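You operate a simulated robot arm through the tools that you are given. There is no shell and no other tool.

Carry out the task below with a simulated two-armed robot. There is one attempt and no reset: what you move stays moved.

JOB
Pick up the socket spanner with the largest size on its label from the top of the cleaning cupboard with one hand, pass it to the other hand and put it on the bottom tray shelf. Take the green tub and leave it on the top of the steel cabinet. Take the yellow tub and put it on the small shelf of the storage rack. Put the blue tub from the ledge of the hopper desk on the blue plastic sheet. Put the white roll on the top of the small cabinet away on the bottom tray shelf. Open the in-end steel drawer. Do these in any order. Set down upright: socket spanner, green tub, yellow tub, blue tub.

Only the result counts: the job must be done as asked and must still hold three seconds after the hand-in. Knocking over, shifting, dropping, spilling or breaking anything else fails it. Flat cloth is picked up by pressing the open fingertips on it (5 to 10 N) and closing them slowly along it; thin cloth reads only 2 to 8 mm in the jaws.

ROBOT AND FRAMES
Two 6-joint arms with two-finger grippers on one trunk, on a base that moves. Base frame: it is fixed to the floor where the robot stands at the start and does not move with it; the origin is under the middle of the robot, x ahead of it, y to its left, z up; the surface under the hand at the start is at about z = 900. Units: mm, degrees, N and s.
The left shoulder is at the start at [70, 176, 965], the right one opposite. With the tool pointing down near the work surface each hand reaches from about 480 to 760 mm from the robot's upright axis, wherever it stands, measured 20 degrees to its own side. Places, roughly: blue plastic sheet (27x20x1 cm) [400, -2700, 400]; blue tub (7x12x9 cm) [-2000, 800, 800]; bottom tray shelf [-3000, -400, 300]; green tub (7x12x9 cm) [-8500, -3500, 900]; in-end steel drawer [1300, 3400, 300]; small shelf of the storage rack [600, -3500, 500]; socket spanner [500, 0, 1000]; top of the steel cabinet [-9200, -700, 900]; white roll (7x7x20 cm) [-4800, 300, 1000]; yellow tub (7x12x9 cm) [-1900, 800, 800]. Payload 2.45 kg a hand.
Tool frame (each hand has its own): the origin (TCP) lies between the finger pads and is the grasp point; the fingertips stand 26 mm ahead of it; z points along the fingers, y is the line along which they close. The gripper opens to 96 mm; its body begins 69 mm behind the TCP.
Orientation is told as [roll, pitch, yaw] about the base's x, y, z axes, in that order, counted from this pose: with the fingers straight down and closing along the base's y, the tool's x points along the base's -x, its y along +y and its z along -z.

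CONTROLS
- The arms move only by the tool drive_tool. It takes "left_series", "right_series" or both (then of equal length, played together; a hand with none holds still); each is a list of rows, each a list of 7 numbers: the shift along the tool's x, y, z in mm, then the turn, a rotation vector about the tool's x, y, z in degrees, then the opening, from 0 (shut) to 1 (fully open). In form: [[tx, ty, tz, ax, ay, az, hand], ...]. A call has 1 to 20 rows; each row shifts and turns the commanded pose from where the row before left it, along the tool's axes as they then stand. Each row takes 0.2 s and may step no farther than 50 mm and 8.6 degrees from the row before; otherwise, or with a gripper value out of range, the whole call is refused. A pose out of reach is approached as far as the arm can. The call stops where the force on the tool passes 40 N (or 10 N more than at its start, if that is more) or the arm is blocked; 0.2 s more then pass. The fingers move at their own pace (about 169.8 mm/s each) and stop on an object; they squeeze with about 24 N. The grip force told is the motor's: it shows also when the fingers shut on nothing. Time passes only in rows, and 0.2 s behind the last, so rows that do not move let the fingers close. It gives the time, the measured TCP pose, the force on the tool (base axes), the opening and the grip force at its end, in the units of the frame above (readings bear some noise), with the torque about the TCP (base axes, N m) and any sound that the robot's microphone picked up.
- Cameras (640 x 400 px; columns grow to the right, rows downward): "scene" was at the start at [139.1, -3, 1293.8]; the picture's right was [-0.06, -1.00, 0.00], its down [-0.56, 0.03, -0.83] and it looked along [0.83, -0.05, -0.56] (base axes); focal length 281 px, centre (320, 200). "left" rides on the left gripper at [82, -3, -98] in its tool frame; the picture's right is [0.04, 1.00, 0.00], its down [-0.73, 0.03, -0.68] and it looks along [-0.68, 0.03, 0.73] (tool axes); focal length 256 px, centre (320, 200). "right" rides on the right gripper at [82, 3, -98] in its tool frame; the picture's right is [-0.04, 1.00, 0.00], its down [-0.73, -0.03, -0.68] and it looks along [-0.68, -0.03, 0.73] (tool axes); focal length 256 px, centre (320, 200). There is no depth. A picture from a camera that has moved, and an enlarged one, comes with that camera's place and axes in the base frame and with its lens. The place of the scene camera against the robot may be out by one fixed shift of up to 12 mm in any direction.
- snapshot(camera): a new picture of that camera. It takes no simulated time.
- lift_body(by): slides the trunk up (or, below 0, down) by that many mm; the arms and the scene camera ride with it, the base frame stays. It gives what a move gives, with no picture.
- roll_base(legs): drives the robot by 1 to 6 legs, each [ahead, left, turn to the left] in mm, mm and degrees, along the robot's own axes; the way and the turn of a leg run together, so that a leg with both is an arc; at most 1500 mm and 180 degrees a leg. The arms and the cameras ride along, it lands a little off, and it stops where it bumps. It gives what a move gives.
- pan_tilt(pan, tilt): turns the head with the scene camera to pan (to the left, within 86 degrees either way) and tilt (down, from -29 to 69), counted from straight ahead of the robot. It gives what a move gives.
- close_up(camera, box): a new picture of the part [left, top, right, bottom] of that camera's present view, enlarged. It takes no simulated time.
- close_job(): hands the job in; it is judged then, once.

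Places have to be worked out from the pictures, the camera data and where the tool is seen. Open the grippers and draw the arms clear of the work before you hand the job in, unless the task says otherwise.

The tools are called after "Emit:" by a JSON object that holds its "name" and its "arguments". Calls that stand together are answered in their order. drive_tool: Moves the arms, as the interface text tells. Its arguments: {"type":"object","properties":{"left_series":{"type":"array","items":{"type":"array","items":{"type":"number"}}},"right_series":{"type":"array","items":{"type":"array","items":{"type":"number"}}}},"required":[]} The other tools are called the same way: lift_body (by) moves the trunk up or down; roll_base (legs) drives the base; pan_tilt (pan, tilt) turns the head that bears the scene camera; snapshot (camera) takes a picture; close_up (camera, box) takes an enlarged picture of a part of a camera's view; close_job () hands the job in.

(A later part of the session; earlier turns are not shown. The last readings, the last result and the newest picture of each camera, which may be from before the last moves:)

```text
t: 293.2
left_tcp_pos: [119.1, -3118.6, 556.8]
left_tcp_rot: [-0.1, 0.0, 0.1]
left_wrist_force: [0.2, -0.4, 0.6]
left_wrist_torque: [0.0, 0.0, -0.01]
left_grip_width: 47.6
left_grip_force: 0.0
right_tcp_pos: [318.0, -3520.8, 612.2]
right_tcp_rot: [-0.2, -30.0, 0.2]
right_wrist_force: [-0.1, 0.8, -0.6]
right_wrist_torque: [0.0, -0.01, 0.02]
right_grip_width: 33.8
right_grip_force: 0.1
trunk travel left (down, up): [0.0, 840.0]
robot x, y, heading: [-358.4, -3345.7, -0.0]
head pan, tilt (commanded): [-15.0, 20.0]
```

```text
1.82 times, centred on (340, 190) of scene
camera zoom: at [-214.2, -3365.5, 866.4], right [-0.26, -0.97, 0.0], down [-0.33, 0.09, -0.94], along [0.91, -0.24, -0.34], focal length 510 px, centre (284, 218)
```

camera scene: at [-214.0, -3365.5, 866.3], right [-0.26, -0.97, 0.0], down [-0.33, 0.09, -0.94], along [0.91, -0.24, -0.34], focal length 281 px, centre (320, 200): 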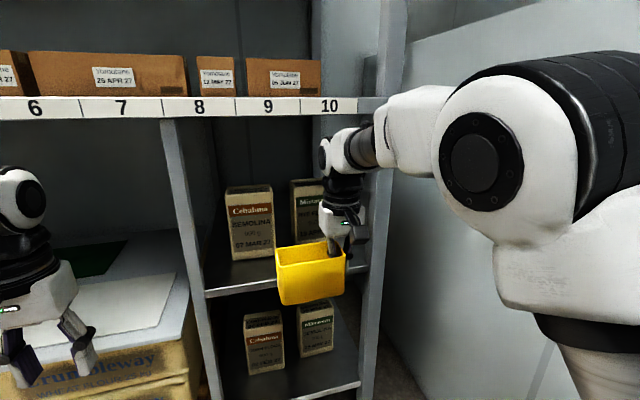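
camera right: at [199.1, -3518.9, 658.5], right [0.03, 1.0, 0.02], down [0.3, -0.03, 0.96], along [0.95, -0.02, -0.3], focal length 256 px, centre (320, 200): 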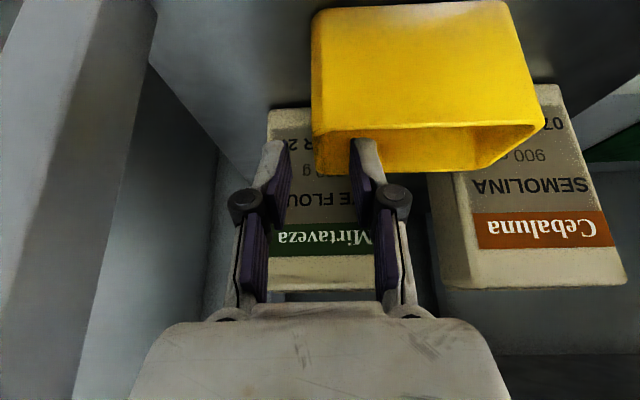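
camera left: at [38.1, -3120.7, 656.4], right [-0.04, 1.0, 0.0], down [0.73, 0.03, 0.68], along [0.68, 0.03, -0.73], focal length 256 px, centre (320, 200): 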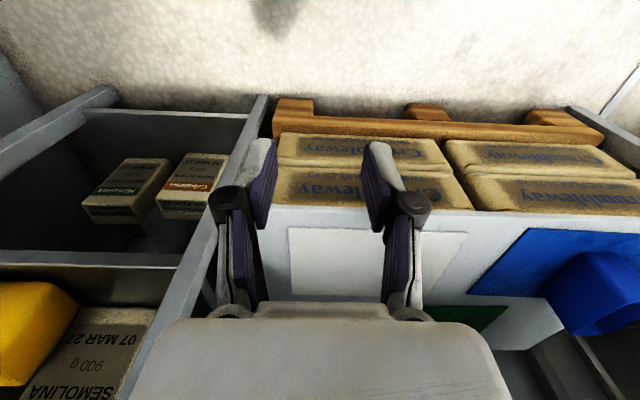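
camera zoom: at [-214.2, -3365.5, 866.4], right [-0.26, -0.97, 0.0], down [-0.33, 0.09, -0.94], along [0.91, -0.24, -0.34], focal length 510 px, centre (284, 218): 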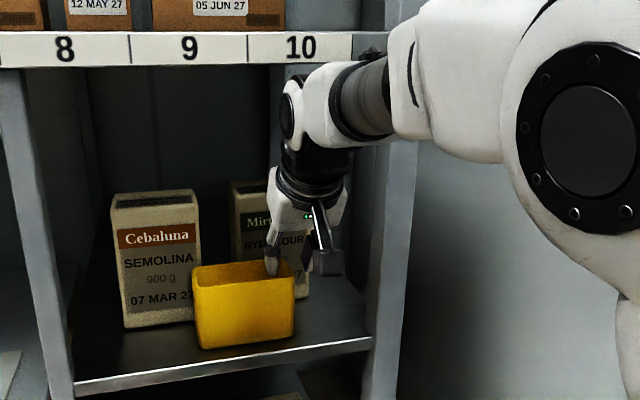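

The fingertips are just at rim height now. I withdraw another 30 mm along the axis, then back the base away and check the tub.

Emit:
{"name": "drive_tool", "arguments": {"right_series": [[0, 0, -15, 0, 0, 0, 0.35], [0, 0, -15, 0, 0, 0, 0.35], [0, 0, 0, 0, 0, 0, 0.35]]}}

Emit:
{"name": "roll_base", "arguments": {"legs": [[-85, 0, 0]]}}

Emit:
{"name": "snapshot", "arguments": {"camera": "scene"}}

Emit:
{"name": "snapshot", "arguments": {"camera": "right"}}

```text
t: 294.0
left_tcp_pos: [119.9, -3118.9, 555.3]
left_tcp_rot: [-0.1, -0.1, 0.2]
left_wrist_force: [-0.3, 0.3, -0.1]
left_wrist_torque: [0.04, 0.03, -0.03]
left_grip_width: 48.0
left_grip_force: 0.1
right_tcp_pos: [304.1, -3521.8, 637.3]
right_tcp_rot: [-0.2, -30.0, 0.2]
right_wrist_force: [-0.3, -0.4, 0.5]
right_wrist_torque: [-0.01, 0.0, 0.0]
right_grip_width: 33.6
right_grip_force: 0.1
trunk travel left (down, up): [0.0, 840.0]
robot x, y, heading: [-356.8, -3341.0, -0.1]
head pan, tilt (commanded): [-15.0, 20.0]
```

```text
t: 295.1
left_tcp_pos: [36.2, -3118.9, 556.2]
left_tcp_rot: [-0.1, 0.0, 0.1]
left_wrist_force: [-0.1, -0.4, 0.1]
left_wrist_torque: [-0.01, 0.03, 0.01]
left_grip_width: 48.0
left_grip_force: 0.0
right_tcp_pos: [220.1, -3521.1, 637.7]
right_tcp_rot: [-0.1, -30.0, 0.2]
right_wrist_force: [0.2, -0.5, -0.1]
right_wrist_torque: [0.0, 0.0, 0.02]
right_grip_width: 33.6
right_grip_force: 0.0
trunk travel left (down, up): [0.0, 840.0]
robot x, y, heading: [-437.5, -3344.6, -0.2]
head pan, tilt (commanded): [-15.0, 20.0]
```

```text
taken
camera scene: at [-298.3, -3365.5, 866.4], right [-0.26, -0.97, 0.0], down [-0.33, 0.09, -0.94], along [0.91, -0.24, -0.34], focal length 281 px, centre (320, 200)
```

scene: 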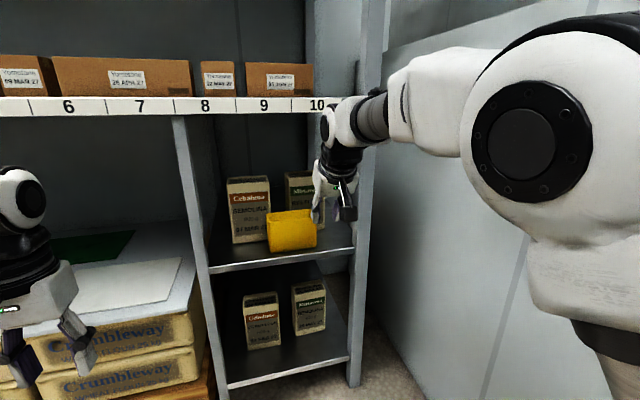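

```text
taken
camera right: at [100.2, -3519.6, 684.1], right [0.03, 1.0, 0.02], down [0.29, -0.03, 0.96], along [0.95, -0.02, -0.3], focal length 256 px, centre (320, 200)
```

right: 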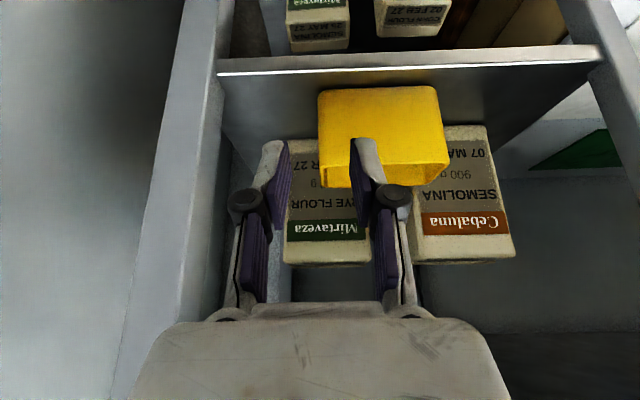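

The yellow tub stands upright on the small shelf with nothing else disturbed. I reset the right hand, move clear to the left, raise the trunk and head for the drawer table on the +y side.

Emit:
{"name": "drive_tool", "arguments": {"right_series": [[20, 0, -10, 0, 7.5, 0, 0.5], [20, 0, -10, 0, 7.5, 0, 0.5], [20, 0, 0, 0, 7.5, 0, 0.5], [20, -10, 0, 0, 7.5, 0, 0.5], [20, -10, 0, 0, 0, 0, 0.5], [20, -10, 0, 0, 0, 0, 0.5], [0, 0, 0, 0, 0, 0, 0.5]]}}

Emit:
{"name": "roll_base", "arguments": {"legs": [[0, 560, 0]]}}

Emit:
{"name": "lift_body", "arguments": {"by": 350}}

Emit:
{"name": "pan_tilt", "arguments": {"pan": -25, "tilt": 35}}

Emit:
{"name": "snapshot", "arguments": {"camera": "scene"}}

```text
t: 296.7
left_tcp_pos: [35.9, -3118.0, 556.7]
left_tcp_rot: [-0.1, 0.0, 0.1]
left_wrist_force: [-0.2, 0.7, 0.2]
left_wrist_torque: [0.03, 0.02, 0.01]
left_grip_width: 48.2
left_grip_force: 0.1
right_tcp_pos: [94.8, -3552.3, 631.8]
right_tcp_rot: [0.0, 0.0, 0.2]
right_wrist_force: [-0.1, -0.6, -0.4]
right_wrist_torque: [0.02, 0.04, 0.02]
right_grip_width: 47.9
right_grip_force: 0.0
trunk travel left (down, up): [0.0, 840.0]
robot x, y, heading: [-435.5, -3343.4, -0.0]
head pan, tilt (commanded): [-15.0, 20.0]
```

```text
t: 299.9
left_tcp_pos: [34.5, -2554.3, 556.1]
left_tcp_rot: [0.0, -0.1, 0.5]
left_wrist_force: [-0.9, 0.4, -0.2]
left_wrist_torque: [-0.02, 0.02, -0.03]
left_grip_width: 48.1
left_grip_force: 0.0
right_tcp_pos: [96.9, -2987.7, 631.8]
right_tcp_rot: [0.0, 0.0, 0.5]
right_wrist_force: [0.7, 0.0, -0.8]
right_wrist_torque: [-0.01, 0.0, -0.02]
right_grip_width: 48.1
right_grip_force: 0.0
trunk travel left (down, up): [0.0, 840.0]
robot x, y, heading: [-440.0, -2778.4, 0.5]
head pan, tilt (commanded): [-15.0, 20.0]
```

```text
t: 303.3
left_tcp_pos: [34.1, -2553.8, 905.6]
left_tcp_rot: [-0.1, 0.0, 0.5]
left_wrist_force: [0.2, 0.4, -0.4]
left_wrist_torque: [0.0, -0.01, 0.01]
left_grip_width: 48.3
left_grip_force: 0.0
right_tcp_pos: [96.3, -2987.4, 980.0]
right_tcp_rot: [0.0, 0.0, 0.5]
right_wrist_force: [0.0, -0.2, -0.4]
right_wrist_torque: [-0.03, 0.03, -0.01]
right_grip_width: 48.0
right_grip_force: 0.1
trunk travel left (down, up): [-350.0, 490.0]
robot x, y, heading: [-440.0, -2781.1, 0.2]
head pan, tilt (commanded): [-15.0, 20.0]
```

```text
t: 304.1
left_tcp_pos: [33.4, -2553.6, 906.4]
left_tcp_rot: [-0.1, 0.0, 0.5]
left_wrist_force: [1.2, 0.1, -0.3]
left_wrist_torque: [-0.02, 0.01, 0.03]
left_grip_width: 48.1
left_grip_force: 0.1
right_tcp_pos: [96.6, -2987.9, 981.4]
right_tcp_rot: [0.0, 0.1, 0.4]
right_wrist_force: [0.0, 0.2, -0.4]
right_wrist_torque: [0.04, 0.01, 0.01]
right_grip_width: 48.1
right_grip_force: 0.1
trunk travel left (down, up): [-350.0, 490.0]
robot x, y, heading: [-437.5, -2781.7, 0.3]
head pan, tilt (commanded): [-25.0, 35.0]
```

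```text
taken
camera scene: at [-309.1, -2815.6, 1192.6], right [-0.42, -0.91, 0.0], down [-0.52, 0.24, -0.82], along [0.74, -0.34, -0.57], focal length 281 px, centre (320, 200)
```

scene: 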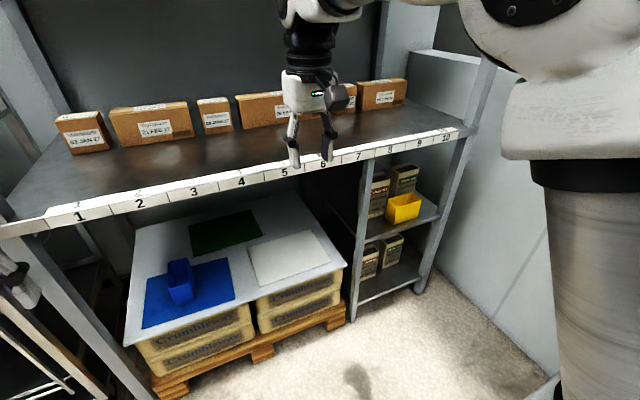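

Both tubs are in place. I turn to face +y and drive up the free corridor at about x = −300, stopping to look.

Emit:
{"name": "roll_base", "arguments": {"legs": [[0, 0, 90], [1300, -120, 0], [1300, 0, 0]]}}

Emit:
{"name": "pan_tilt", "arguments": {"pan": -10, "tilt": 15}}

Emit:
{"name": "snapshot", "arguments": {"camera": "scene"}}

```text
t: 320.4
left_tcp_pos: [-551.6, 262.4, 905.2]
left_tcp_rot: [-0.1, 0.1, 89.4]
left_wrist_force: [1.2, 0.1, 0.1]
left_wrist_torque: [0.01, 0.01, -0.01]
left_grip_width: 47.9
left_grip_force: 0.0
right_tcp_pos: [-116.4, 319.7, 982.4]
right_tcp_rot: [-0.1, 0.1, 89.6]
right_wrist_force: [0.4, 0.2, 0.4]
right_wrist_torque: [0.04, -0.01, -0.02]
right_grip_width: 48.1
right_grip_force: 0.0
trunk travel left (down, up): [-350.0, 490.0]
robot x, y, heading: [-326.9, -211.1, 89.2]
head pan, tilt (commanded): [-25.0, 35.0]
```

```text
t: 321.3
left_tcp_pos: [-551.4, 262.0, 907.7]
left_tcp_rot: [-0.1, 0.1, 89.4]
left_wrist_force: [0.5, -0.1, 0.6]
left_wrist_torque: [0.03, 0.0, 0.02]
left_grip_width: 47.9
left_grip_force: 0.1
right_tcp_pos: [-117.5, 318.9, 982.6]
right_tcp_rot: [0.0, -0.2, 89.6]
right_wrist_force: [0.1, -0.1, -0.1]
right_wrist_torque: [-0.03, -0.01, -0.01]
right_grip_width: 48.3
right_grip_force: 0.0
trunk travel left (down, up): [-350.0, 490.0]
robot x, y, heading: [-329.4, -216.2, 89.3]
head pan, tilt (commanded): [-10.0, 15.0]
```

```text
taken
camera scene: at [-313.4, -70.1, 1224.4], right [0.98, -0.19, 0.0], down [-0.05, -0.26, -0.97], along [0.18, 0.95, -0.26], focal length 281 px, centre (320, 200)
```

scene: 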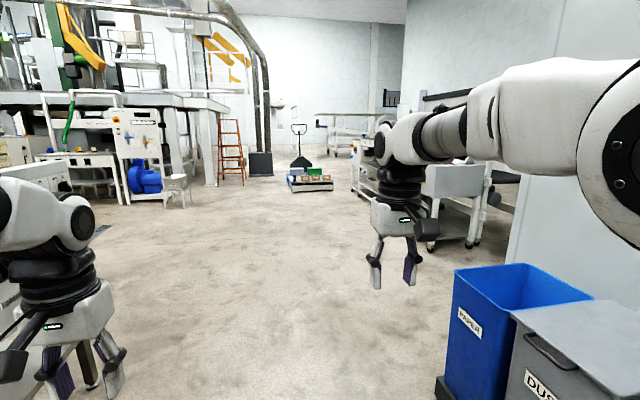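

The way ahead is clear. I drive on to about y = 2300 and look to the right at the long table with the drawers.

Emit:
{"name": "roll_base", "arguments": {"legs": [[1300, 0, 0.7], [1300, 0, 0]]}}

Emit:
{"name": "pan_tilt", "arguments": {"pan": -55, "tilt": 20}}

Emit:
{"name": "snapshot", "arguments": {"camera": "scene"}}

Emit:
{"name": "pan_tilt", "arguments": {"pan": -20, "tilt": 15}}

Emit:
{"name": "snapshot", "arguments": {"camera": "scene"}}

```text
t: 333.9
left_tcp_pos: [-572.0, 2859.6, 907.1]
left_tcp_rot: [0.0, 0.0, 90.9]
left_wrist_force: [0.1, -0.7, 0.9]
left_wrist_torque: [0.0, 0.02, -0.04]
left_grip_width: 48.0
left_grip_force: 0.0
right_tcp_pos: [-137.8, 2925.6, 982.2]
right_tcp_rot: [-0.1, 0.0, 90.9]
right_wrist_force: [0.3, 0.6, -0.1]
right_wrist_torque: [0.0, -0.01, 0.05]
right_grip_width: 48.1
right_grip_force: 0.0
trunk travel left (down, up): [-350.0, 490.0]
robot x, y, heading: [-338.0, 2385.7, 90.7]
head pan, tilt (commanded): [-10.0, 15.0]
```

```text
t: 335.1
left_tcp_pos: [-571.9, 2859.2, 906.5]
left_tcp_rot: [-0.1, 0.0, 91.0]
left_wrist_force: [0.7, 0.0, -0.8]
left_wrist_torque: [0.01, 0.01, 0.02]
left_grip_width: 48.1
left_grip_force: 0.1
right_tcp_pos: [-139.1, 2925.5, 982.4]
right_tcp_rot: [0.1, -0.1, 91.0]
right_wrist_force: [-0.5, -0.2, -0.3]
right_wrist_torque: [0.01, 0.02, -0.01]
right_grip_width: 48.2
right_grip_force: 0.1
trunk travel left (down, up): [-350.0, 490.0]
robot x, y, heading: [-339.6, 2388.3, 90.6]
head pan, tilt (commanded): [-55.0, 20.0]
```

```text
taken
camera scene: at [-265.6, 2494.2, 1216.4], right [0.58, -0.81, 0.0], down [-0.28, -0.2, -0.94], along [0.76, 0.55, -0.34], focal length 281 px, centre (320, 200)
```

scene: 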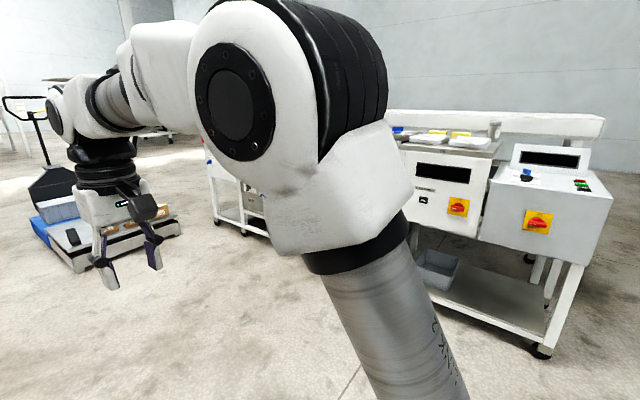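

```text
t: 336.1
left_tcp_pos: [-572.1, 2859.1, 906.7]
left_tcp_rot: [-0.1, 0.0, 90.9]
left_wrist_force: [-0.8, 0.1, -0.2]
left_wrist_torque: [0.01, 0.01, 0.0]
left_grip_width: 48.0
left_grip_force: 0.0
right_tcp_pos: [-137.6, 2925.5, 981.5]
right_tcp_rot: [0.0, -0.1, 91.0]
right_wrist_force: [0.2, -0.1, -0.4]
right_wrist_torque: [0.02, 0.01, -0.03]
right_grip_width: 47.9
right_grip_force: 0.0
trunk travel left (down, up): [-350.0, 490.0]
robot x, y, heading: [-341.4, 2385.8, 90.6]
head pan, tilt (commanded): [-20.0, 15.0]
```

```text
taken
camera scene: at [-310.2, 2527.9, 1224.5], right [0.94, -0.33, 0.0], down [-0.09, -0.24, -0.97], along [0.32, 0.91, -0.26], focal length 281 px, centre (320, 200)
```

scene: 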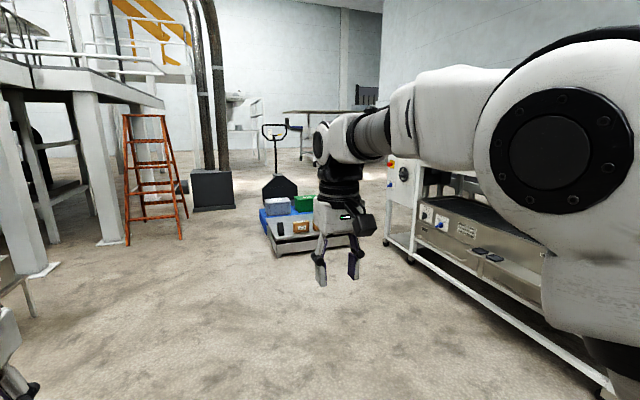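

A steel unit with controls sits under the long table. I drive on to y ≈ 3300 and turn to face it.

Emit:
{"name": "roll_base", "arguments": {"legs": [[900, 0, 0], [0, 0, -90.6]]}}

Emit:
{"name": "pan_tilt", "arguments": {"pan": 0, "tilt": 25}}

Emit:
{"name": "snapshot", "arguments": {"camera": "scene"}}

```text
t: 344.7
left_tcp_pos: [123.2, 3530.8, 904.9]
left_tcp_rot: [-0.1, -0.1, 0.2]
left_wrist_force: [-0.6, -0.4, 0.8]
left_wrist_torque: [0.02, -0.03, 0.0]
left_grip_width: 47.9
left_grip_force: 0.1
right_tcp_pos: [184.2, 3096.0, 981.9]
right_tcp_rot: [0.1, -0.1, 0.3]
right_wrist_force: [0.1, 0.3, 0.2]
right_wrist_torque: [0.01, 0.0, -0.01]
right_grip_width: 48.1
right_grip_force: 0.1
trunk travel left (down, up): [-350.0, 490.0]
robot x, y, heading: [-352.9, 3305.3, 0.1]
head pan, tilt (commanded): [-20.0, 15.0]
```

```text
t: 345.6
left_tcp_pos: [124.4, 3530.3, 906.9]
left_tcp_rot: [-0.1, 0.0, 0.3]
left_wrist_force: [-0.4, 0.2, 0.2]
left_wrist_torque: [0.0, 0.01, 0.02]
left_grip_width: 48.1
left_grip_force: 0.0
right_tcp_pos: [184.2, 3096.2, 982.8]
right_tcp_rot: [0.0, -0.1, 0.3]
right_wrist_force: [0.7, 0.0, 0.2]
right_wrist_torque: [0.0, 0.01, 0.0]
right_grip_width: 48.2
right_grip_force: 0.1
trunk travel left (down, up): [-350.0, 490.0]
robot x, y, heading: [-349.9, 3303.5, 0.0]
head pan, tilt (commanded): [0.0, 25.0]
```

```text
taken
camera scene: at [-208.3, 3307.1, 1208.3], right [0.0, -1.0, 0.0], down [-0.42, 0.0, -0.91], along [0.91, 0.0, -0.42], focal length 281 px, centre (320, 200)
```

scene: 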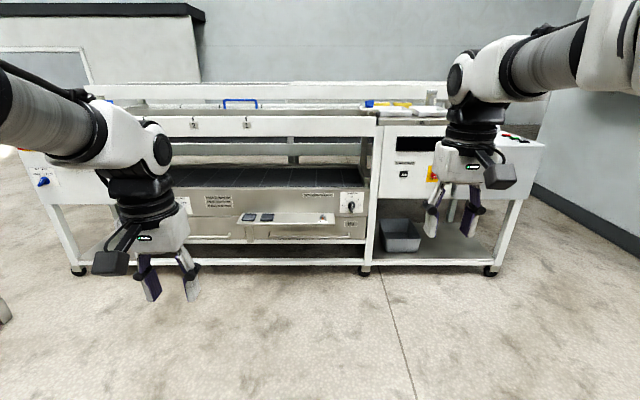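

I zoom in on the steel unit under the table to find the drawers and their labels.

Emit:
{"name": "close_up", "arguments": {"camera": "scene", "box": [160, 150, 400, 290]}}

Emit:
{"name": "close_up", "arguments": {"camera": "scene", "box": [190, 180, 370, 250]}}

```text
2.67 times, centred on (280, 220) of scene
camera zoom: at [-208.3, 3307.1, 1208.3], right [0.0, -1.0, 0.0], down [-0.42, 0.0, -0.91], along [0.91, 0.0, -0.42], focal length 748 px, centre (427, 147)
```

zoom: 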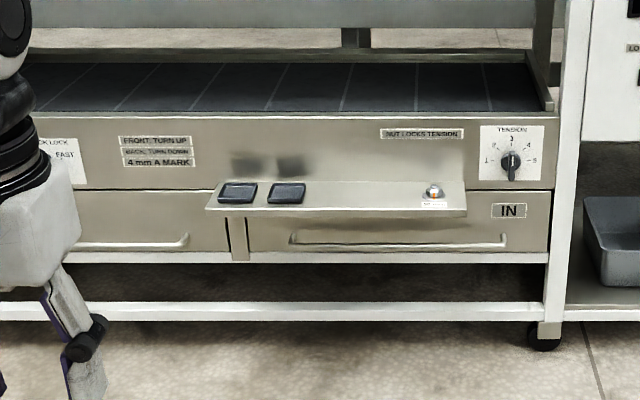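

```text
3.56 times, centred on (280, 215) of scene
camera zoom: at [-208.3, 3307.1, 1208.3], right [0.0, -1.0, 0.0], down [-0.42, 0.0, -0.91], along [0.91, 0.0, -0.42], focal length 998 px, centre (462, 147)
```

zoom: 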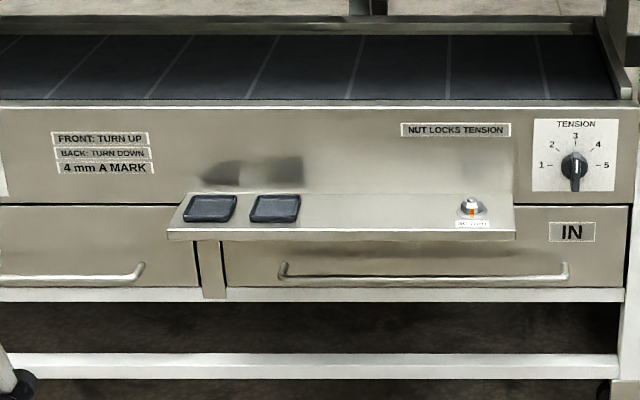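

The right-hand drawer is labelled "IN" and has a long bar handle (about y 3127–3617, z ≈ 295) with a small plate jutting out above most of it; the handle's right end is free. I tuck the left hand, drive closer and lower the trunk for a better look.

Emit:
{"name": "roll_base", "arguments": {"legs": [[750, 40, 0]]}}

Emit:
{"name": "lift_body", "arguments": {"by": -350}}

Emit:
{"name": "pan_tilt", "arguments": {"pan": -10, "tilt": 25}}

Emit:
{"name": "snapshot", "arguments": {"camera": "scene"}}

Emit:
{"name": "snapshot", "arguments": {"camera": "right"}}

```text
t: 349.6
left_tcp_pos: [870.4, 3582.2, 904.5]
left_tcp_rot: [-0.1, 0.0, 1.0]
left_wrist_force: [0.8, -0.7, 0.0]
left_wrist_torque: [0.01, 0.05, -0.01]
left_grip_width: 48.0
left_grip_force: 0.1
right_tcp_pos: [937.2, 3149.5, 980.5]
right_tcp_rot: [0.0, 0.0, 1.0]
right_wrist_force: [-0.8, 0.3, 0.1]
right_wrist_torque: [-0.01, 0.02, -0.03]
right_grip_width: 48.1
right_grip_force: 0.0
trunk travel left (down, up): [-350.0, 490.0]
robot x, y, heading: [399.8, 3348.7, 0.8]
head pan, tilt (commanded): [0.0, 25.0]
```

```text
t: 353.0
left_tcp_pos: [869.5, 3582.7, 556.1]
left_tcp_rot: [-0.1, 0.0, 0.8]
left_wrist_force: [-0.5, 0.0, -1.2]
left_wrist_torque: [0.0, -0.01, 0.03]
left_grip_width: 48.0
left_grip_force: 0.0
right_tcp_pos: [936.1, 3149.7, 632.2]
right_tcp_rot: [0.1, -0.1, 1.0]
right_wrist_force: [-0.3, 0.0, -0.4]
right_wrist_torque: [0.02, -0.01, 0.01]
right_grip_width: 48.1
right_grip_force: 0.1
trunk travel left (down, up): [0.0, 840.0]
robot x, y, heading: [397.5, 3347.6, 0.8]
head pan, tilt (commanded): [0.0, 25.0]
```

```text
t: 353.8
left_tcp_pos: [869.4, 3582.4, 555.3]
left_tcp_rot: [-0.1, -0.1, 1.0]
left_wrist_force: [-0.6, 0.3, 0.3]
left_wrist_torque: [0.0, 0.0, -0.01]
left_grip_width: 48.0
left_grip_force: 0.0
right_tcp_pos: [936.0, 3148.1, 631.9]
right_tcp_rot: [0.0, -0.1, 1.0]
right_wrist_force: [0.2, 0.2, 0.1]
right_wrist_torque: [-0.01, 0.0, -0.03]
right_grip_width: 48.0
right_grip_force: 0.0
trunk travel left (down, up): [0.0, 840.0]
robot x, y, heading: [397.5, 3348.7, 1.0]
head pan, tilt (commanded): [-10.0, 25.0]
```

```text
taken
camera scene: at [539.4, 3338.7, 858.3], right [-0.16, -0.99, 0.0], down [-0.42, 0.07, -0.91], along [0.89, -0.14, -0.42], focal length 281 px, centre (320, 200)
```

scene: 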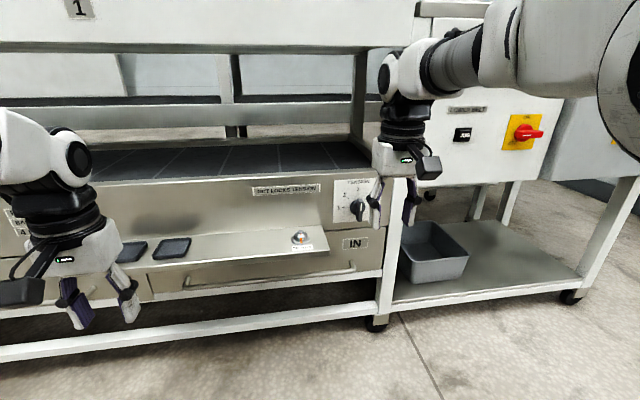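

```text
taken
camera right: at [854.1, 3150.3, 731.6], right [0.02, 1.0, 0.0], down [0.73, -0.02, 0.68], along [0.68, -0.02, -0.73], focal length 256 px, centre (320, 200)
```

right: 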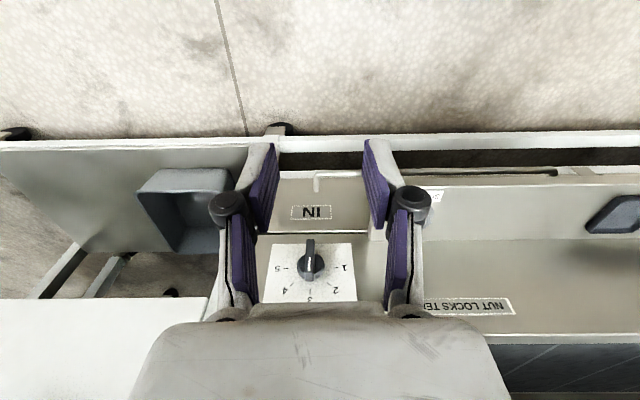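

I now have the "IN" label and the handle's free right end in the right wrist view. I lower the right hand 150 mm in front of the unit to triangulate the handle better.

Emit:
{"name": "close_up", "arguments": {"camera": "right", "box": [230, 120, 600, 260]}}

Emit:
{"name": "drive_tool", "arguments": {"right_series": [[0, 0, 40, 0, 0, 0, 0.1], [0, 0, 40, 0, 0, 0, 0.1], [0, 0, 40, 0, 0, 0, 0.1], [0, 0, 30, 0, 0, 0, 0.1], [0, 0, 0, 0, 0, 0, 0.1]]}}

Emit:
{"name": "snapshot", "arguments": {"camera": "right"}}

```text
1.73 times, centred on (415, 190) of right
camera zoom: at [854.1, 3150.3, 731.6], right [0.02, 1.0, 0.0], down [0.73, -0.02, 0.68], along [0.68, -0.02, -0.73], focal length 443 px, centre (156, 217)
```

zoom: 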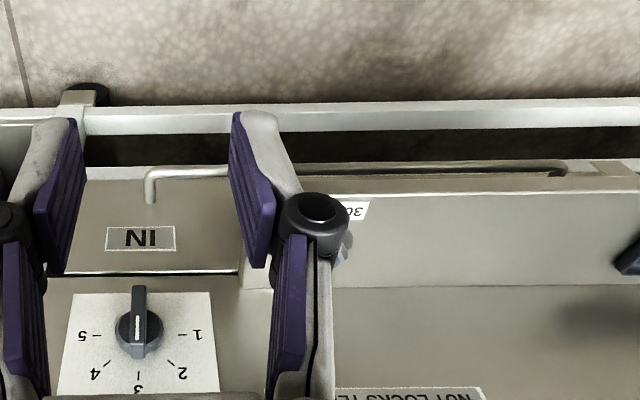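

```text
t: 355.0
left_tcp_pos: [870.0, 3583.8, 557.2]
left_tcp_rot: [-0.1, -0.1, 1.0]
left_wrist_force: [-0.2, 0.4, -0.4]
left_wrist_torque: [-0.05, -0.01, -0.02]
left_grip_width: 48.0
left_grip_force: 0.1
right_tcp_pos: [934.5, 3149.8, 480.3]
right_tcp_rot: [-0.1, -0.1, 1.0]
right_wrist_force: [-0.1, -0.7, -0.4]
right_wrist_torque: [0.01, 0.02, 0.04]
right_grip_width: 9.4
right_grip_force: 0.1
trunk travel left (down, up): [0.0, 840.0]
robot x, y, heading: [398.1, 3350.1, 0.9]
head pan, tilt (commanded): [-10.0, 25.0]
```

```text
taken
camera right: at [853.4, 3151.5, 580.4], right [0.02, 1.0, 0.0], down [0.73, -0.02, 0.68], along [0.68, -0.02, -0.73], focal length 256 px, centre (320, 200)
```

right: 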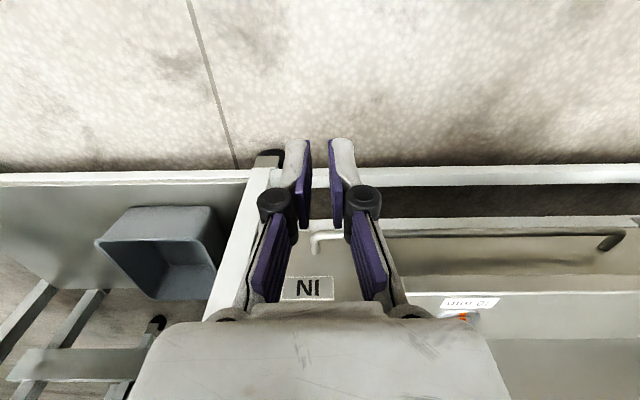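

Triangulation puts the handle bar at about x = 1155, z = 333 with the drawer face near x = 1199, the plate ending at y ≈ 3224 and the tension knob above. A slanted hook behind the bar at y ≈ 3160 keeps clear of both, so I close the right fingers, move forward a little and pitch the hand 30°.

Emit:
{"name": "drive_tool", "arguments": {"right_series": [[-35, 5, 0, 0, 0, 0.5, 0], [-35, 5, 0, 0, 0, 0.5, 0], [0, 0, 0, 0, -7.5, 0, 0], [0, 0, 0, 0, -7.5, 0, 0], [0, 0, 0, 0, -7.5, 0, 0], [0, 0, 0, 0, -7.5, 0, 0], [0, 0, 0, 0, 0, 0, 0]]}}

Emit:
{"name": "snapshot", "arguments": {"camera": "right"}}

Emit:
{"name": "snapshot", "arguments": {"camera": "scene"}}

```text
t: 356.6
left_tcp_pos: [869.5, 3582.3, 555.8]
left_tcp_rot: [-0.1, 0.0, 1.0]
left_wrist_force: [-0.1, 1.2, -0.1]
left_wrist_torque: [-0.01, 0.04, 0.01]
left_grip_width: 48.0
left_grip_force: 0.1
right_tcp_pos: [1006.1, 3160.0, 481.9]
right_tcp_rot: [0.0, -30.2, 0.1]
right_wrist_force: [-0.5, -0.3, -0.6]
right_wrist_torque: [-0.01, 0.01, 0.02]
right_grip_width: 0.2
right_grip_force: 23.8
trunk travel left (down, up): [0.0, 840.0]
robot x, y, heading: [396.4, 3354.4, 0.8]
head pan, tilt (commanded): [-10.0, 25.0]
```

```text
taken
camera right: at [886.0, 3163.0, 527.1], right [0.03, 1.0, 0.02], down [0.29, -0.03, 0.96], along [0.96, -0.03, -0.29], focal length 256 px, centre (320, 200)
```

right: 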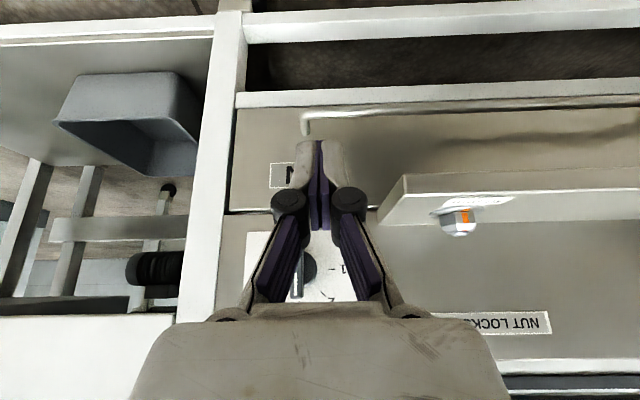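

```text
taken
camera scene: at [539.4, 3338.7, 858.3], right [-0.16, -0.99, 0.0], down [-0.42, 0.07, -0.91], along [0.89, -0.14, -0.42], focal length 281 px, centre (320, 200)
```

scene: 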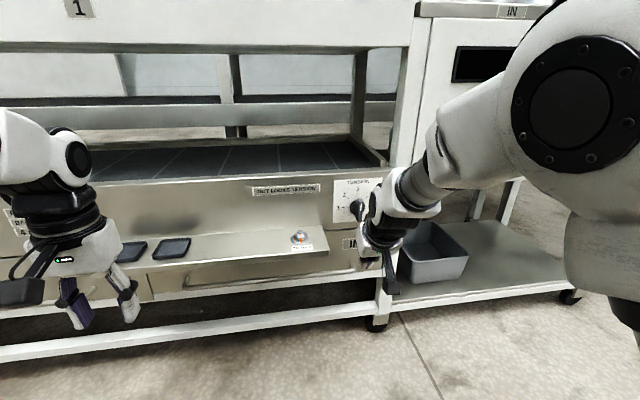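

With the slanted view the bar is at about (1152, z 337) and its right bracket at y ≈ 3138; the face is near x = 1196. I roll forward 70 mm and bring the closed fingertips to a point just above and in front of the gap behind the bar.

Emit:
{"name": "roll_base", "arguments": {"legs": [[70, 0, -0.8]]}}

Emit:
{"name": "snapshot", "arguments": {"camera": "right"}}

```text
t: 357.6
left_tcp_pos: [942.0, 3576.9, 555.5]
left_tcp_rot: [-0.1, 0.0, 0.1]
left_wrist_force: [0.0, -0.6, -0.1]
left_wrist_torque: [-0.01, -0.01, -0.02]
left_grip_width: 48.2
left_grip_force: 0.0
right_tcp_pos: [1071.7, 3151.7, 480.4]
right_tcp_rot: [0.1, -30.2, -0.7]
right_wrist_force: [-0.4, 0.8, -0.6]
right_wrist_torque: [0.02, -0.02, 0.02]
right_grip_width: 0.2
right_grip_force: 24.0
trunk travel left (down, up): [0.0, 840.0]
robot x, y, heading: [467.3, 3354.1, 0.3]
head pan, tilt (commanded): [-10.0, 25.0]
```

```text
taken
camera right: at [952.6, 3156.6, 527.1], right [0.05, 1.0, 0.02], down [0.29, -0.03, 0.96], along [0.95, -0.04, -0.3], focal length 256 px, centre (320, 200)
```

right: 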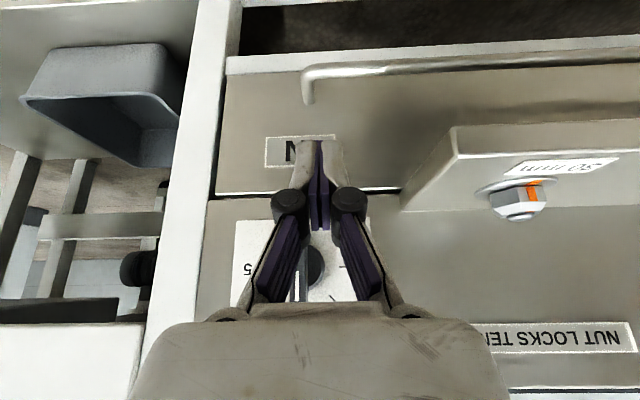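

I bring the closed fingertips to about 60 mm short of the hook point along the finger axis and look again.

Emit:
{"name": "drive_tool", "arguments": {"right_series": [[-5.8, 3.4, 32.8, 0, 0, 0, 0], [-5.8, 3.4, 32.8, 0, 0, 0, 0], [-5.8, 3.4, 32.8, 0, 0, 0, 0], [0, 0, 0, 0, 0, 0, 0]]}}

Emit:
{"name": "snapshot", "arguments": {"camera": "right"}}

Emit:
{"name": "close_up", "arguments": {"camera": "scene", "box": [280, 180, 460, 320]}}

```text
t: 358.6
left_tcp_pos: [942.1, 3575.6, 555.4]
left_tcp_rot: [-0.2, 0.0, 0.2]
left_wrist_force: [1.0, 0.6, -0.2]
left_wrist_torque: [0.01, -0.02, -0.02]
left_grip_width: 48.2
left_grip_force: 0.1
right_tcp_pos: [1136.7, 3160.2, 403.9]
right_tcp_rot: [0.0, -30.2, -0.8]
right_wrist_force: [0.5, 0.1, -0.1]
right_wrist_torque: [-0.03, -0.01, 0.02]
right_grip_width: 0.0
right_grip_force: 23.8
trunk travel left (down, up): [0.0, 840.0]
robot x, y, heading: [466.1, 3351.6, 0.1]
head pan, tilt (commanded): [-10.0, 25.0]
```

```text
taken
camera right: at [1017.4, 3163.7, 449.9], right [0.05, 1.0, 0.02], down [0.29, -0.03, 0.96], along [0.95, -0.04, -0.3], focal length 256 px, centre (320, 200)
```

right: 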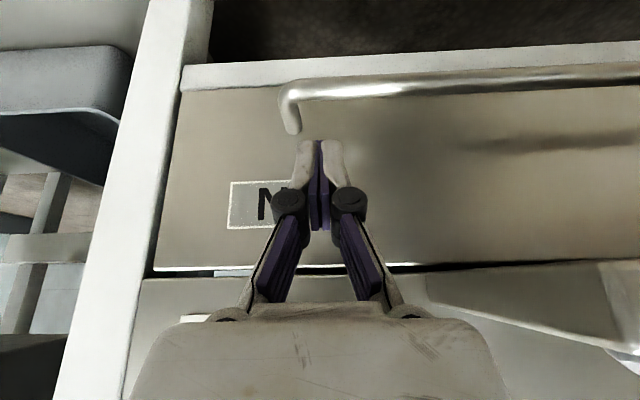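

```text
2.86 times, centred on (370, 250) of scene
camera zoom: at [608.6, 3337.1, 858.3], right [-0.17, -0.98, 0.0], down [-0.42, 0.07, -0.91], along [0.89, -0.16, -0.42], focal length 802 px, centre (177, 57)
```

zoom: 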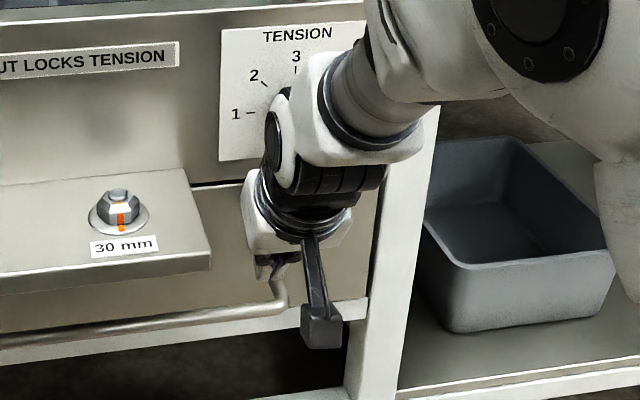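

The fingertips are lined up just left of the handle's right bracket and pointing into the gap behind the bar. I advance 63 mm along the finger axis in short rows, so the tips go behind the bar.

Emit:
{"name": "drive_tool", "arguments": {"right_series": [[-2, 1, 15, 0, 0, 0, 0], [0, 0, 16, 0, 0, 0, 0], [0, 0, 0, 0, 0, 0, 0]]}}

Emit:
{"name": "snapshot", "arguments": {"camera": "right"}}

Emit:
{"name": "drive_tool", "arguments": {"right_series": [[0, 0, 12, 0, 0, 0, 0], [0, 0, 12, 0, 0, 0, 0], [0, 0, 0, 0, 0, 0, 0]]}}

Emit:
{"name": "snapshot", "arguments": {"camera": "right"}}

```text
t: 359.4
left_tcp_pos: [941.9, 3577.3, 556.4]
left_tcp_rot: [-0.1, -0.1, 0.1]
left_wrist_force: [0.1, 0.0, 0.1]
left_wrist_torque: [0.0, 0.0, 0.01]
left_grip_width: 48.0
left_grip_force: 0.1
right_tcp_pos: [1154.3, 3161.0, 377.6]
right_tcp_rot: [0.0, -30.0, -0.8]
right_wrist_force: [-0.7, -0.1, 0.5]
right_wrist_torque: [-0.03, 0.01, 0.01]
right_grip_width: 0.0
right_grip_force: 24.0
trunk travel left (down, up): [0.0, 840.0]
robot x, y, heading: [469.3, 3351.3, 0.0]
head pan, tilt (commanded): [-10.0, 25.0]
```

```text
taken
camera right: at [1034.9, 3165.4, 423.9], right [0.05, 1.0, 0.02], down [0.29, -0.03, 0.95], along [0.95, -0.04, -0.3], focal length 256 px, centre (320, 200)
```

right: 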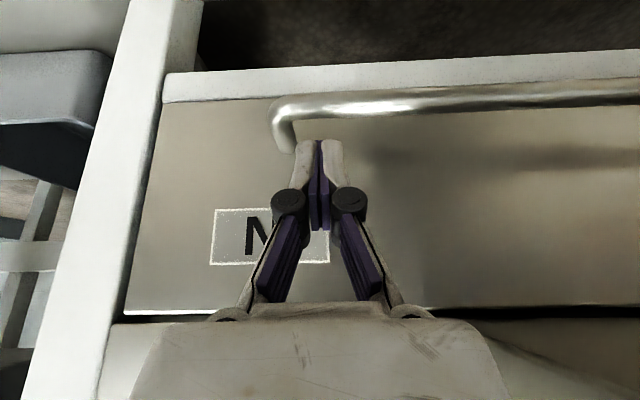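

```text
t: 360.2
left_tcp_pos: [941.6, 3575.9, 555.9]
left_tcp_rot: [-0.1, 0.0, 0.2]
left_wrist_force: [0.3, 0.2, 0.2]
left_wrist_torque: [-0.03, 0.01, 0.01]
left_grip_width: 48.1
left_grip_force: 0.1
right_tcp_pos: [1167.2, 3162.7, 358.3]
right_tcp_rot: [0.0, -30.1, -0.8]
right_wrist_force: [-0.5, 0.2, -0.1]
right_wrist_torque: [0.02, -0.03, 0.03]
right_grip_width: 0.2
right_grip_force: 23.8
trunk travel left (down, up): [0.0, 840.0]
robot x, y, heading: [465.6, 3349.6, 0.2]
head pan, tilt (commanded): [-10.0, 25.0]
```

```text
taken
camera right: at [1047.0, 3166.4, 403.6], right [0.05, 1.0, 0.02], down [0.29, -0.03, 0.96], along [0.95, -0.04, -0.3], focal length 256 px, centre (320, 200)
```

right: 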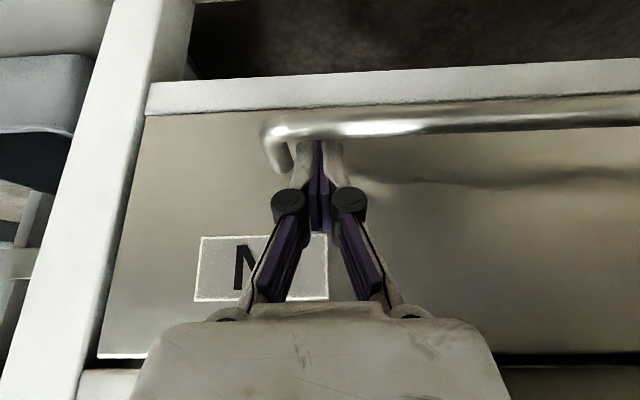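

The tips are already behind the bar, about 16 mm past it with 8 mm of slack. I go 6 mm deeper and then pull straight back with the base, first by 50 mm.

Emit:
{"name": "drive_tool", "arguments": {"right_series": [[0, 0, 6, 0, 0, 0, 0], [0, 0, 0, 0, 0, 0, 0]]}}

Emit:
{"name": "roll_base", "arguments": {"legs": [[-50, 0, 0]]}}

Emit:
{"name": "snapshot", "arguments": {"camera": "right"}}

Emit:
{"name": "snapshot", "arguments": {"camera": "scene"}}

```text
t: 360.8
left_tcp_pos: [941.3, 3576.1, 555.0]
left_tcp_rot: [-0.1, 0.0, 0.3]
left_wrist_force: [-0.2, 0.2, -1.0]
left_wrist_torque: [0.0, 0.0, 0.03]
left_grip_width: 48.2
left_grip_force: 0.2
right_tcp_pos: [1170.8, 3163.0, 352.1]
right_tcp_rot: [0.0, -30.1, -0.9]
right_wrist_force: [-0.3, -0.1, -0.2]
right_wrist_torque: [0.0, 0.0, -0.03]
right_grip_width: 0.0
right_grip_force: 24.1
trunk travel left (down, up): [0.0, 840.0]
robot x, y, heading: [472.4, 3352.2, -0.2]
head pan, tilt (commanded): [-10.0, 25.0]
```

```text
t: 361.7
left_tcp_pos: [891.2, 3576.5, 555.7]
left_tcp_rot: [-0.1, 0.0, 0.3]
left_wrist_force: [0.0, -0.1, 0.2]
left_wrist_torque: [0.01, 0.05, 0.03]
left_grip_width: 48.3
left_grip_force: 0.2
right_tcp_pos: [1119.4, 3162.6, 352.6]
right_tcp_rot: [0.0, -30.1, -0.8]
right_wrist_force: [-0.1, 0.6, -0.1]
right_wrist_torque: [-0.01, -0.02, -0.04]
right_grip_width: 0.1
right_grip_force: 24.2
trunk travel left (down, up): [0.0, 840.0]
robot x, y, heading: [414.9, 3349.5, -0.2]
head pan, tilt (commanded): [-10.0, 25.0]
```

```text
taken
camera right: at [999.5, 3165.9, 398.7], right [0.05, 1.0, 0.02], down [0.29, -0.03, 0.96], along [0.95, -0.04, -0.3], focal length 256 px, centre (320, 200)
```

right: 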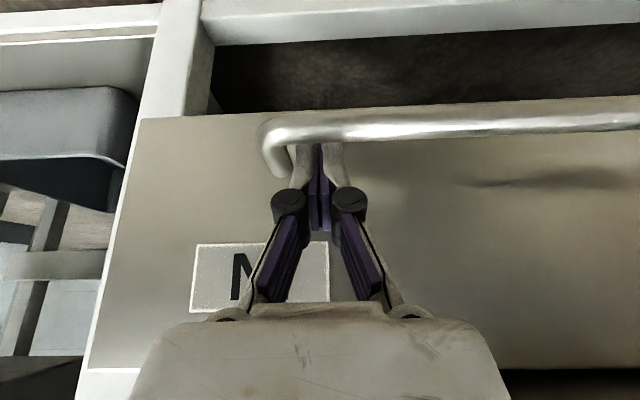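

```text
taken
camera scene: at [558.1, 3337.1, 858.3], right [-0.17, -0.98, 0.0], down [-0.42, 0.07, -0.91], along [0.89, -0.16, -0.42], focal length 281 px, centre (320, 200)
```

scene: 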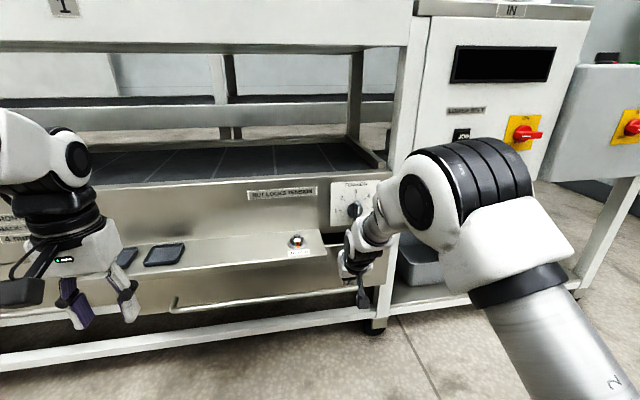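

The drawer is coming with the hook, with hardly any force. I pull another 150 mm.

Emit:
{"name": "roll_base", "arguments": {"legs": [[-150, 0, 0]]}}

Emit:
{"name": "snapshot", "arguments": {"camera": "scene"}}

Emit:
{"name": "snapshot", "arguments": {"camera": "right"}}

```text
t: 363.1
left_tcp_pos: [740.8, 3574.7, 556.5]
left_tcp_rot: [-0.1, 0.0, 0.1]
left_wrist_force: [-0.1, 0.1, -0.1]
left_wrist_torque: [0.02, 0.01, -0.04]
left_grip_width: 48.1
left_grip_force: 0.0
right_tcp_pos: [966.6, 3161.8, 352.4]
right_tcp_rot: [0.1, -30.1, -0.8]
right_wrist_force: [0.3, -0.1, 0.3]
right_wrist_torque: [0.03, 0.0, 0.02]
right_grip_width: 0.0
right_grip_force: 24.1
trunk travel left (down, up): [0.0, 840.0]
robot x, y, heading: [268.0, 3353.8, -0.1]
head pan, tilt (commanded): [-10.0, 25.0]
```

```text
taken
camera scene: at [406.4, 3337.2, 858.3], right [-0.17, -0.98, 0.0], down [-0.42, 0.07, -0.91], along [0.89, -0.16, -0.42], focal length 281 px, centre (320, 200)
```

scene: 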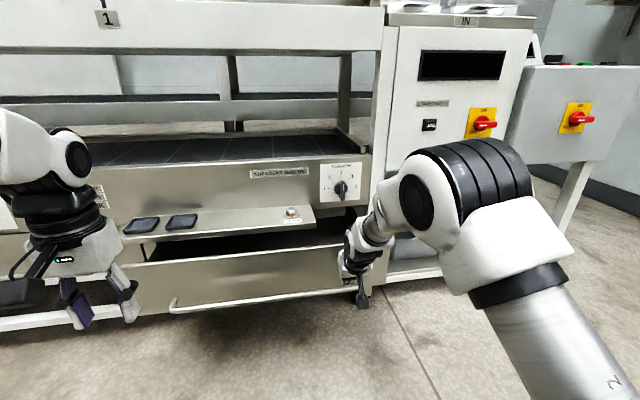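

```text
taken
camera right: at [847.7, 3165.5, 398.6], right [0.05, 1.0, 0.02], down [0.29, -0.03, 0.96], along [0.95, -0.04, -0.3], focal length 256 px, centre (320, 200)
```

right: 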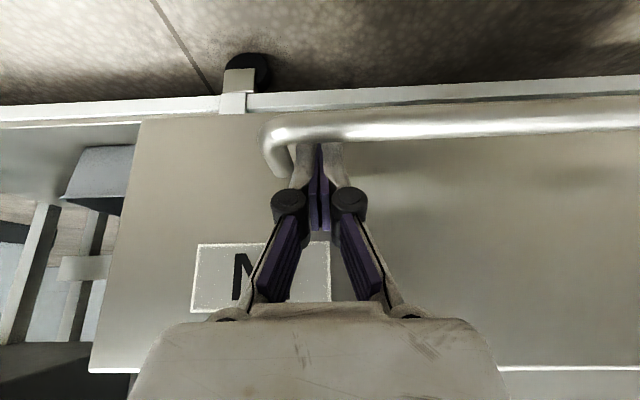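

The drawer is about 195 mm open. I pull another 100 mm, watching for its stop.

Emit:
{"name": "roll_base", "arguments": {"legs": [[-100, 0, 0]]}}

Emit:
{"name": "pan_tilt", "arguments": {"pan": -5, "tilt": 30}}

Emit:
{"name": "snapshot", "arguments": {"camera": "scene"}}

Emit:
{"name": "snapshot", "arguments": {"camera": "right"}}

```text
t: 364.3
left_tcp_pos: [642.7, 3577.3, 555.3]
left_tcp_rot: [-0.1, 0.2, 0.2]
left_wrist_force: [0.3, -0.2, 0.4]
left_wrist_torque: [0.03, -0.03, -0.01]
left_grip_width: 48.2
left_grip_force: 0.0
right_tcp_pos: [878.7, 3163.2, 359.9]
right_tcp_rot: [0.0, -31.7, -0.7]
right_wrist_force: [0.6, -0.5, -0.5]
right_wrist_torque: [0.02, -0.02, 0.03]
right_grip_width: 0.0
right_grip_force: 28.7
trunk travel left (down, up): [0.0, 840.0]
robot x, y, heading: [166.9, 3353.9, -0.2]
head pan, tilt (commanded): [-10.0, 25.0]
stopped in leg 1: the force on the tool passed its limit at 74 N (the readings are from after the stop); the commanded pose is now the measured one
```

```text
t: 365.0
left_tcp_pos: [641.8, 3577.2, 554.9]
left_tcp_rot: [-0.1, 0.2, 0.3]
left_wrist_force: [0.2, -0.2, 0.1]
left_wrist_torque: [0.01, -0.01, 0.01]
left_grip_width: 48.1
left_grip_force: 0.1
right_tcp_pos: [878.1, 3163.6, 360.8]
right_tcp_rot: [0.1, -31.8, -0.7]
right_wrist_force: [0.6, -0.7, 0.0]
right_wrist_torque: [-0.04, 0.01, 0.0]
right_grip_width: 0.0
right_grip_force: 28.8
trunk travel left (down, up): [0.0, 840.0]
robot x, y, heading: [163.5, 3352.6, 0.1]
head pan, tilt (commanded): [-5.0, 30.0]
```

```text
taken
camera scene: at [308.8, 3345.6, 850.4], right [-0.09, -1.0, 0.0], down [-0.5, 0.04, -0.87], along [0.86, -0.07, -0.5], focal length 281 px, centre (320, 200)
```

scene: 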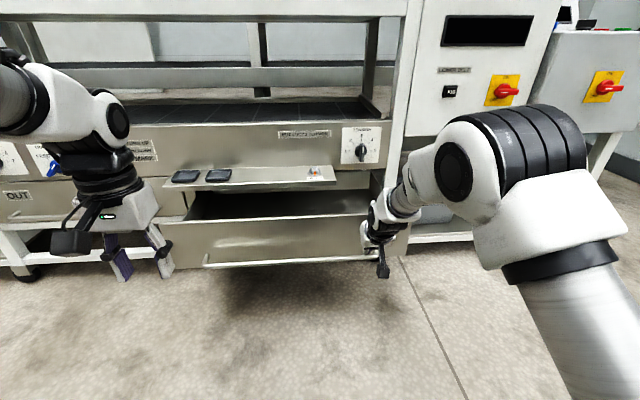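

```text
taken
camera right: at [757.5, 3167.2, 403.2], right [0.05, 1.0, 0.02], down [0.27, -0.03, 0.96], along [0.96, -0.04, -0.27], focal length 256 px, centre (320, 200)
```

right: 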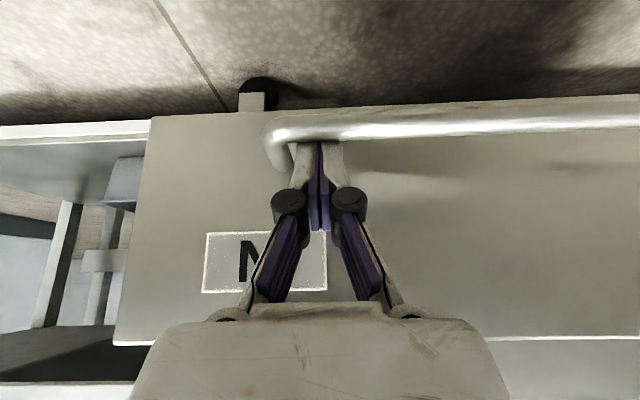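

The drawer has reached its stop, about 285 mm open. I ease the fingers forward off the bar and withdraw them upward along their axis.

Emit:
{"name": "drive_tool", "arguments": {"right_series": [[-7, 0, 4, 0, 0, 0, 0], [0, 0, -15, 0, 0, 0, 0], [0, 0, -25, 0, 0, 0, 0], [0, 0, -35, 0, 0, 0, 0], [0, 0, -40, 0, 0, 0, 0], [0, 0, 0, 0, 0, 0, 0]]}}

Emit:
{"name": "snapshot", "arguments": {"camera": "scene"}}

Emit:
{"name": "snapshot", "arguments": {"camera": "right"}}

```text
t: 366.4
left_tcp_pos: [642.7, 3577.7, 557.0]
left_tcp_rot: [-0.2, 0.0, 0.2]
left_wrist_force: [0.2, 0.4, -0.6]
left_wrist_torque: [-0.02, -0.03, -0.02]
left_grip_width: 48.0
left_grip_force: 0.0
right_tcp_pos: [825.8, 3162.5, 459.6]
right_tcp_rot: [0.1, -31.8, -0.7]
right_wrist_force: [-0.3, -0.2, 0.9]
right_wrist_torque: [0.05, -0.01, 0.01]
right_grip_width: 0.2
right_grip_force: 27.9
trunk travel left (down, up): [0.0, 840.0]
robot x, y, heading: [165.6, 3353.2, 0.1]
head pan, tilt (commanded): [-5.0, 30.0]
```

```text
taken
camera scene: at [308.6, 3345.6, 850.3], right [-0.09, -1.0, 0.0], down [-0.5, 0.04, -0.87], along [0.86, -0.07, -0.5], focal length 281 px, centre (320, 200)
```

scene: 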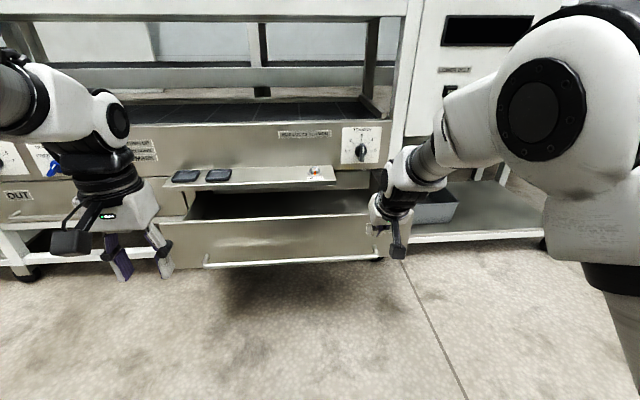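

```text
taken
camera right: at [705.3, 3167.0, 503.2], right [0.05, 1.0, 0.02], down [0.27, -0.03, 0.96], along [0.96, -0.04, -0.27], focal length 256 px, centre (320, 200)
```

right: 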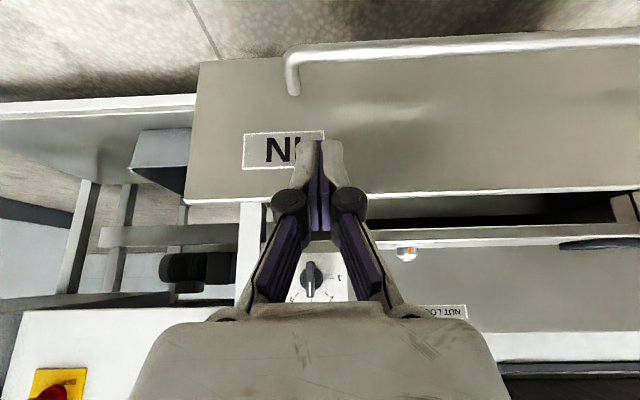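

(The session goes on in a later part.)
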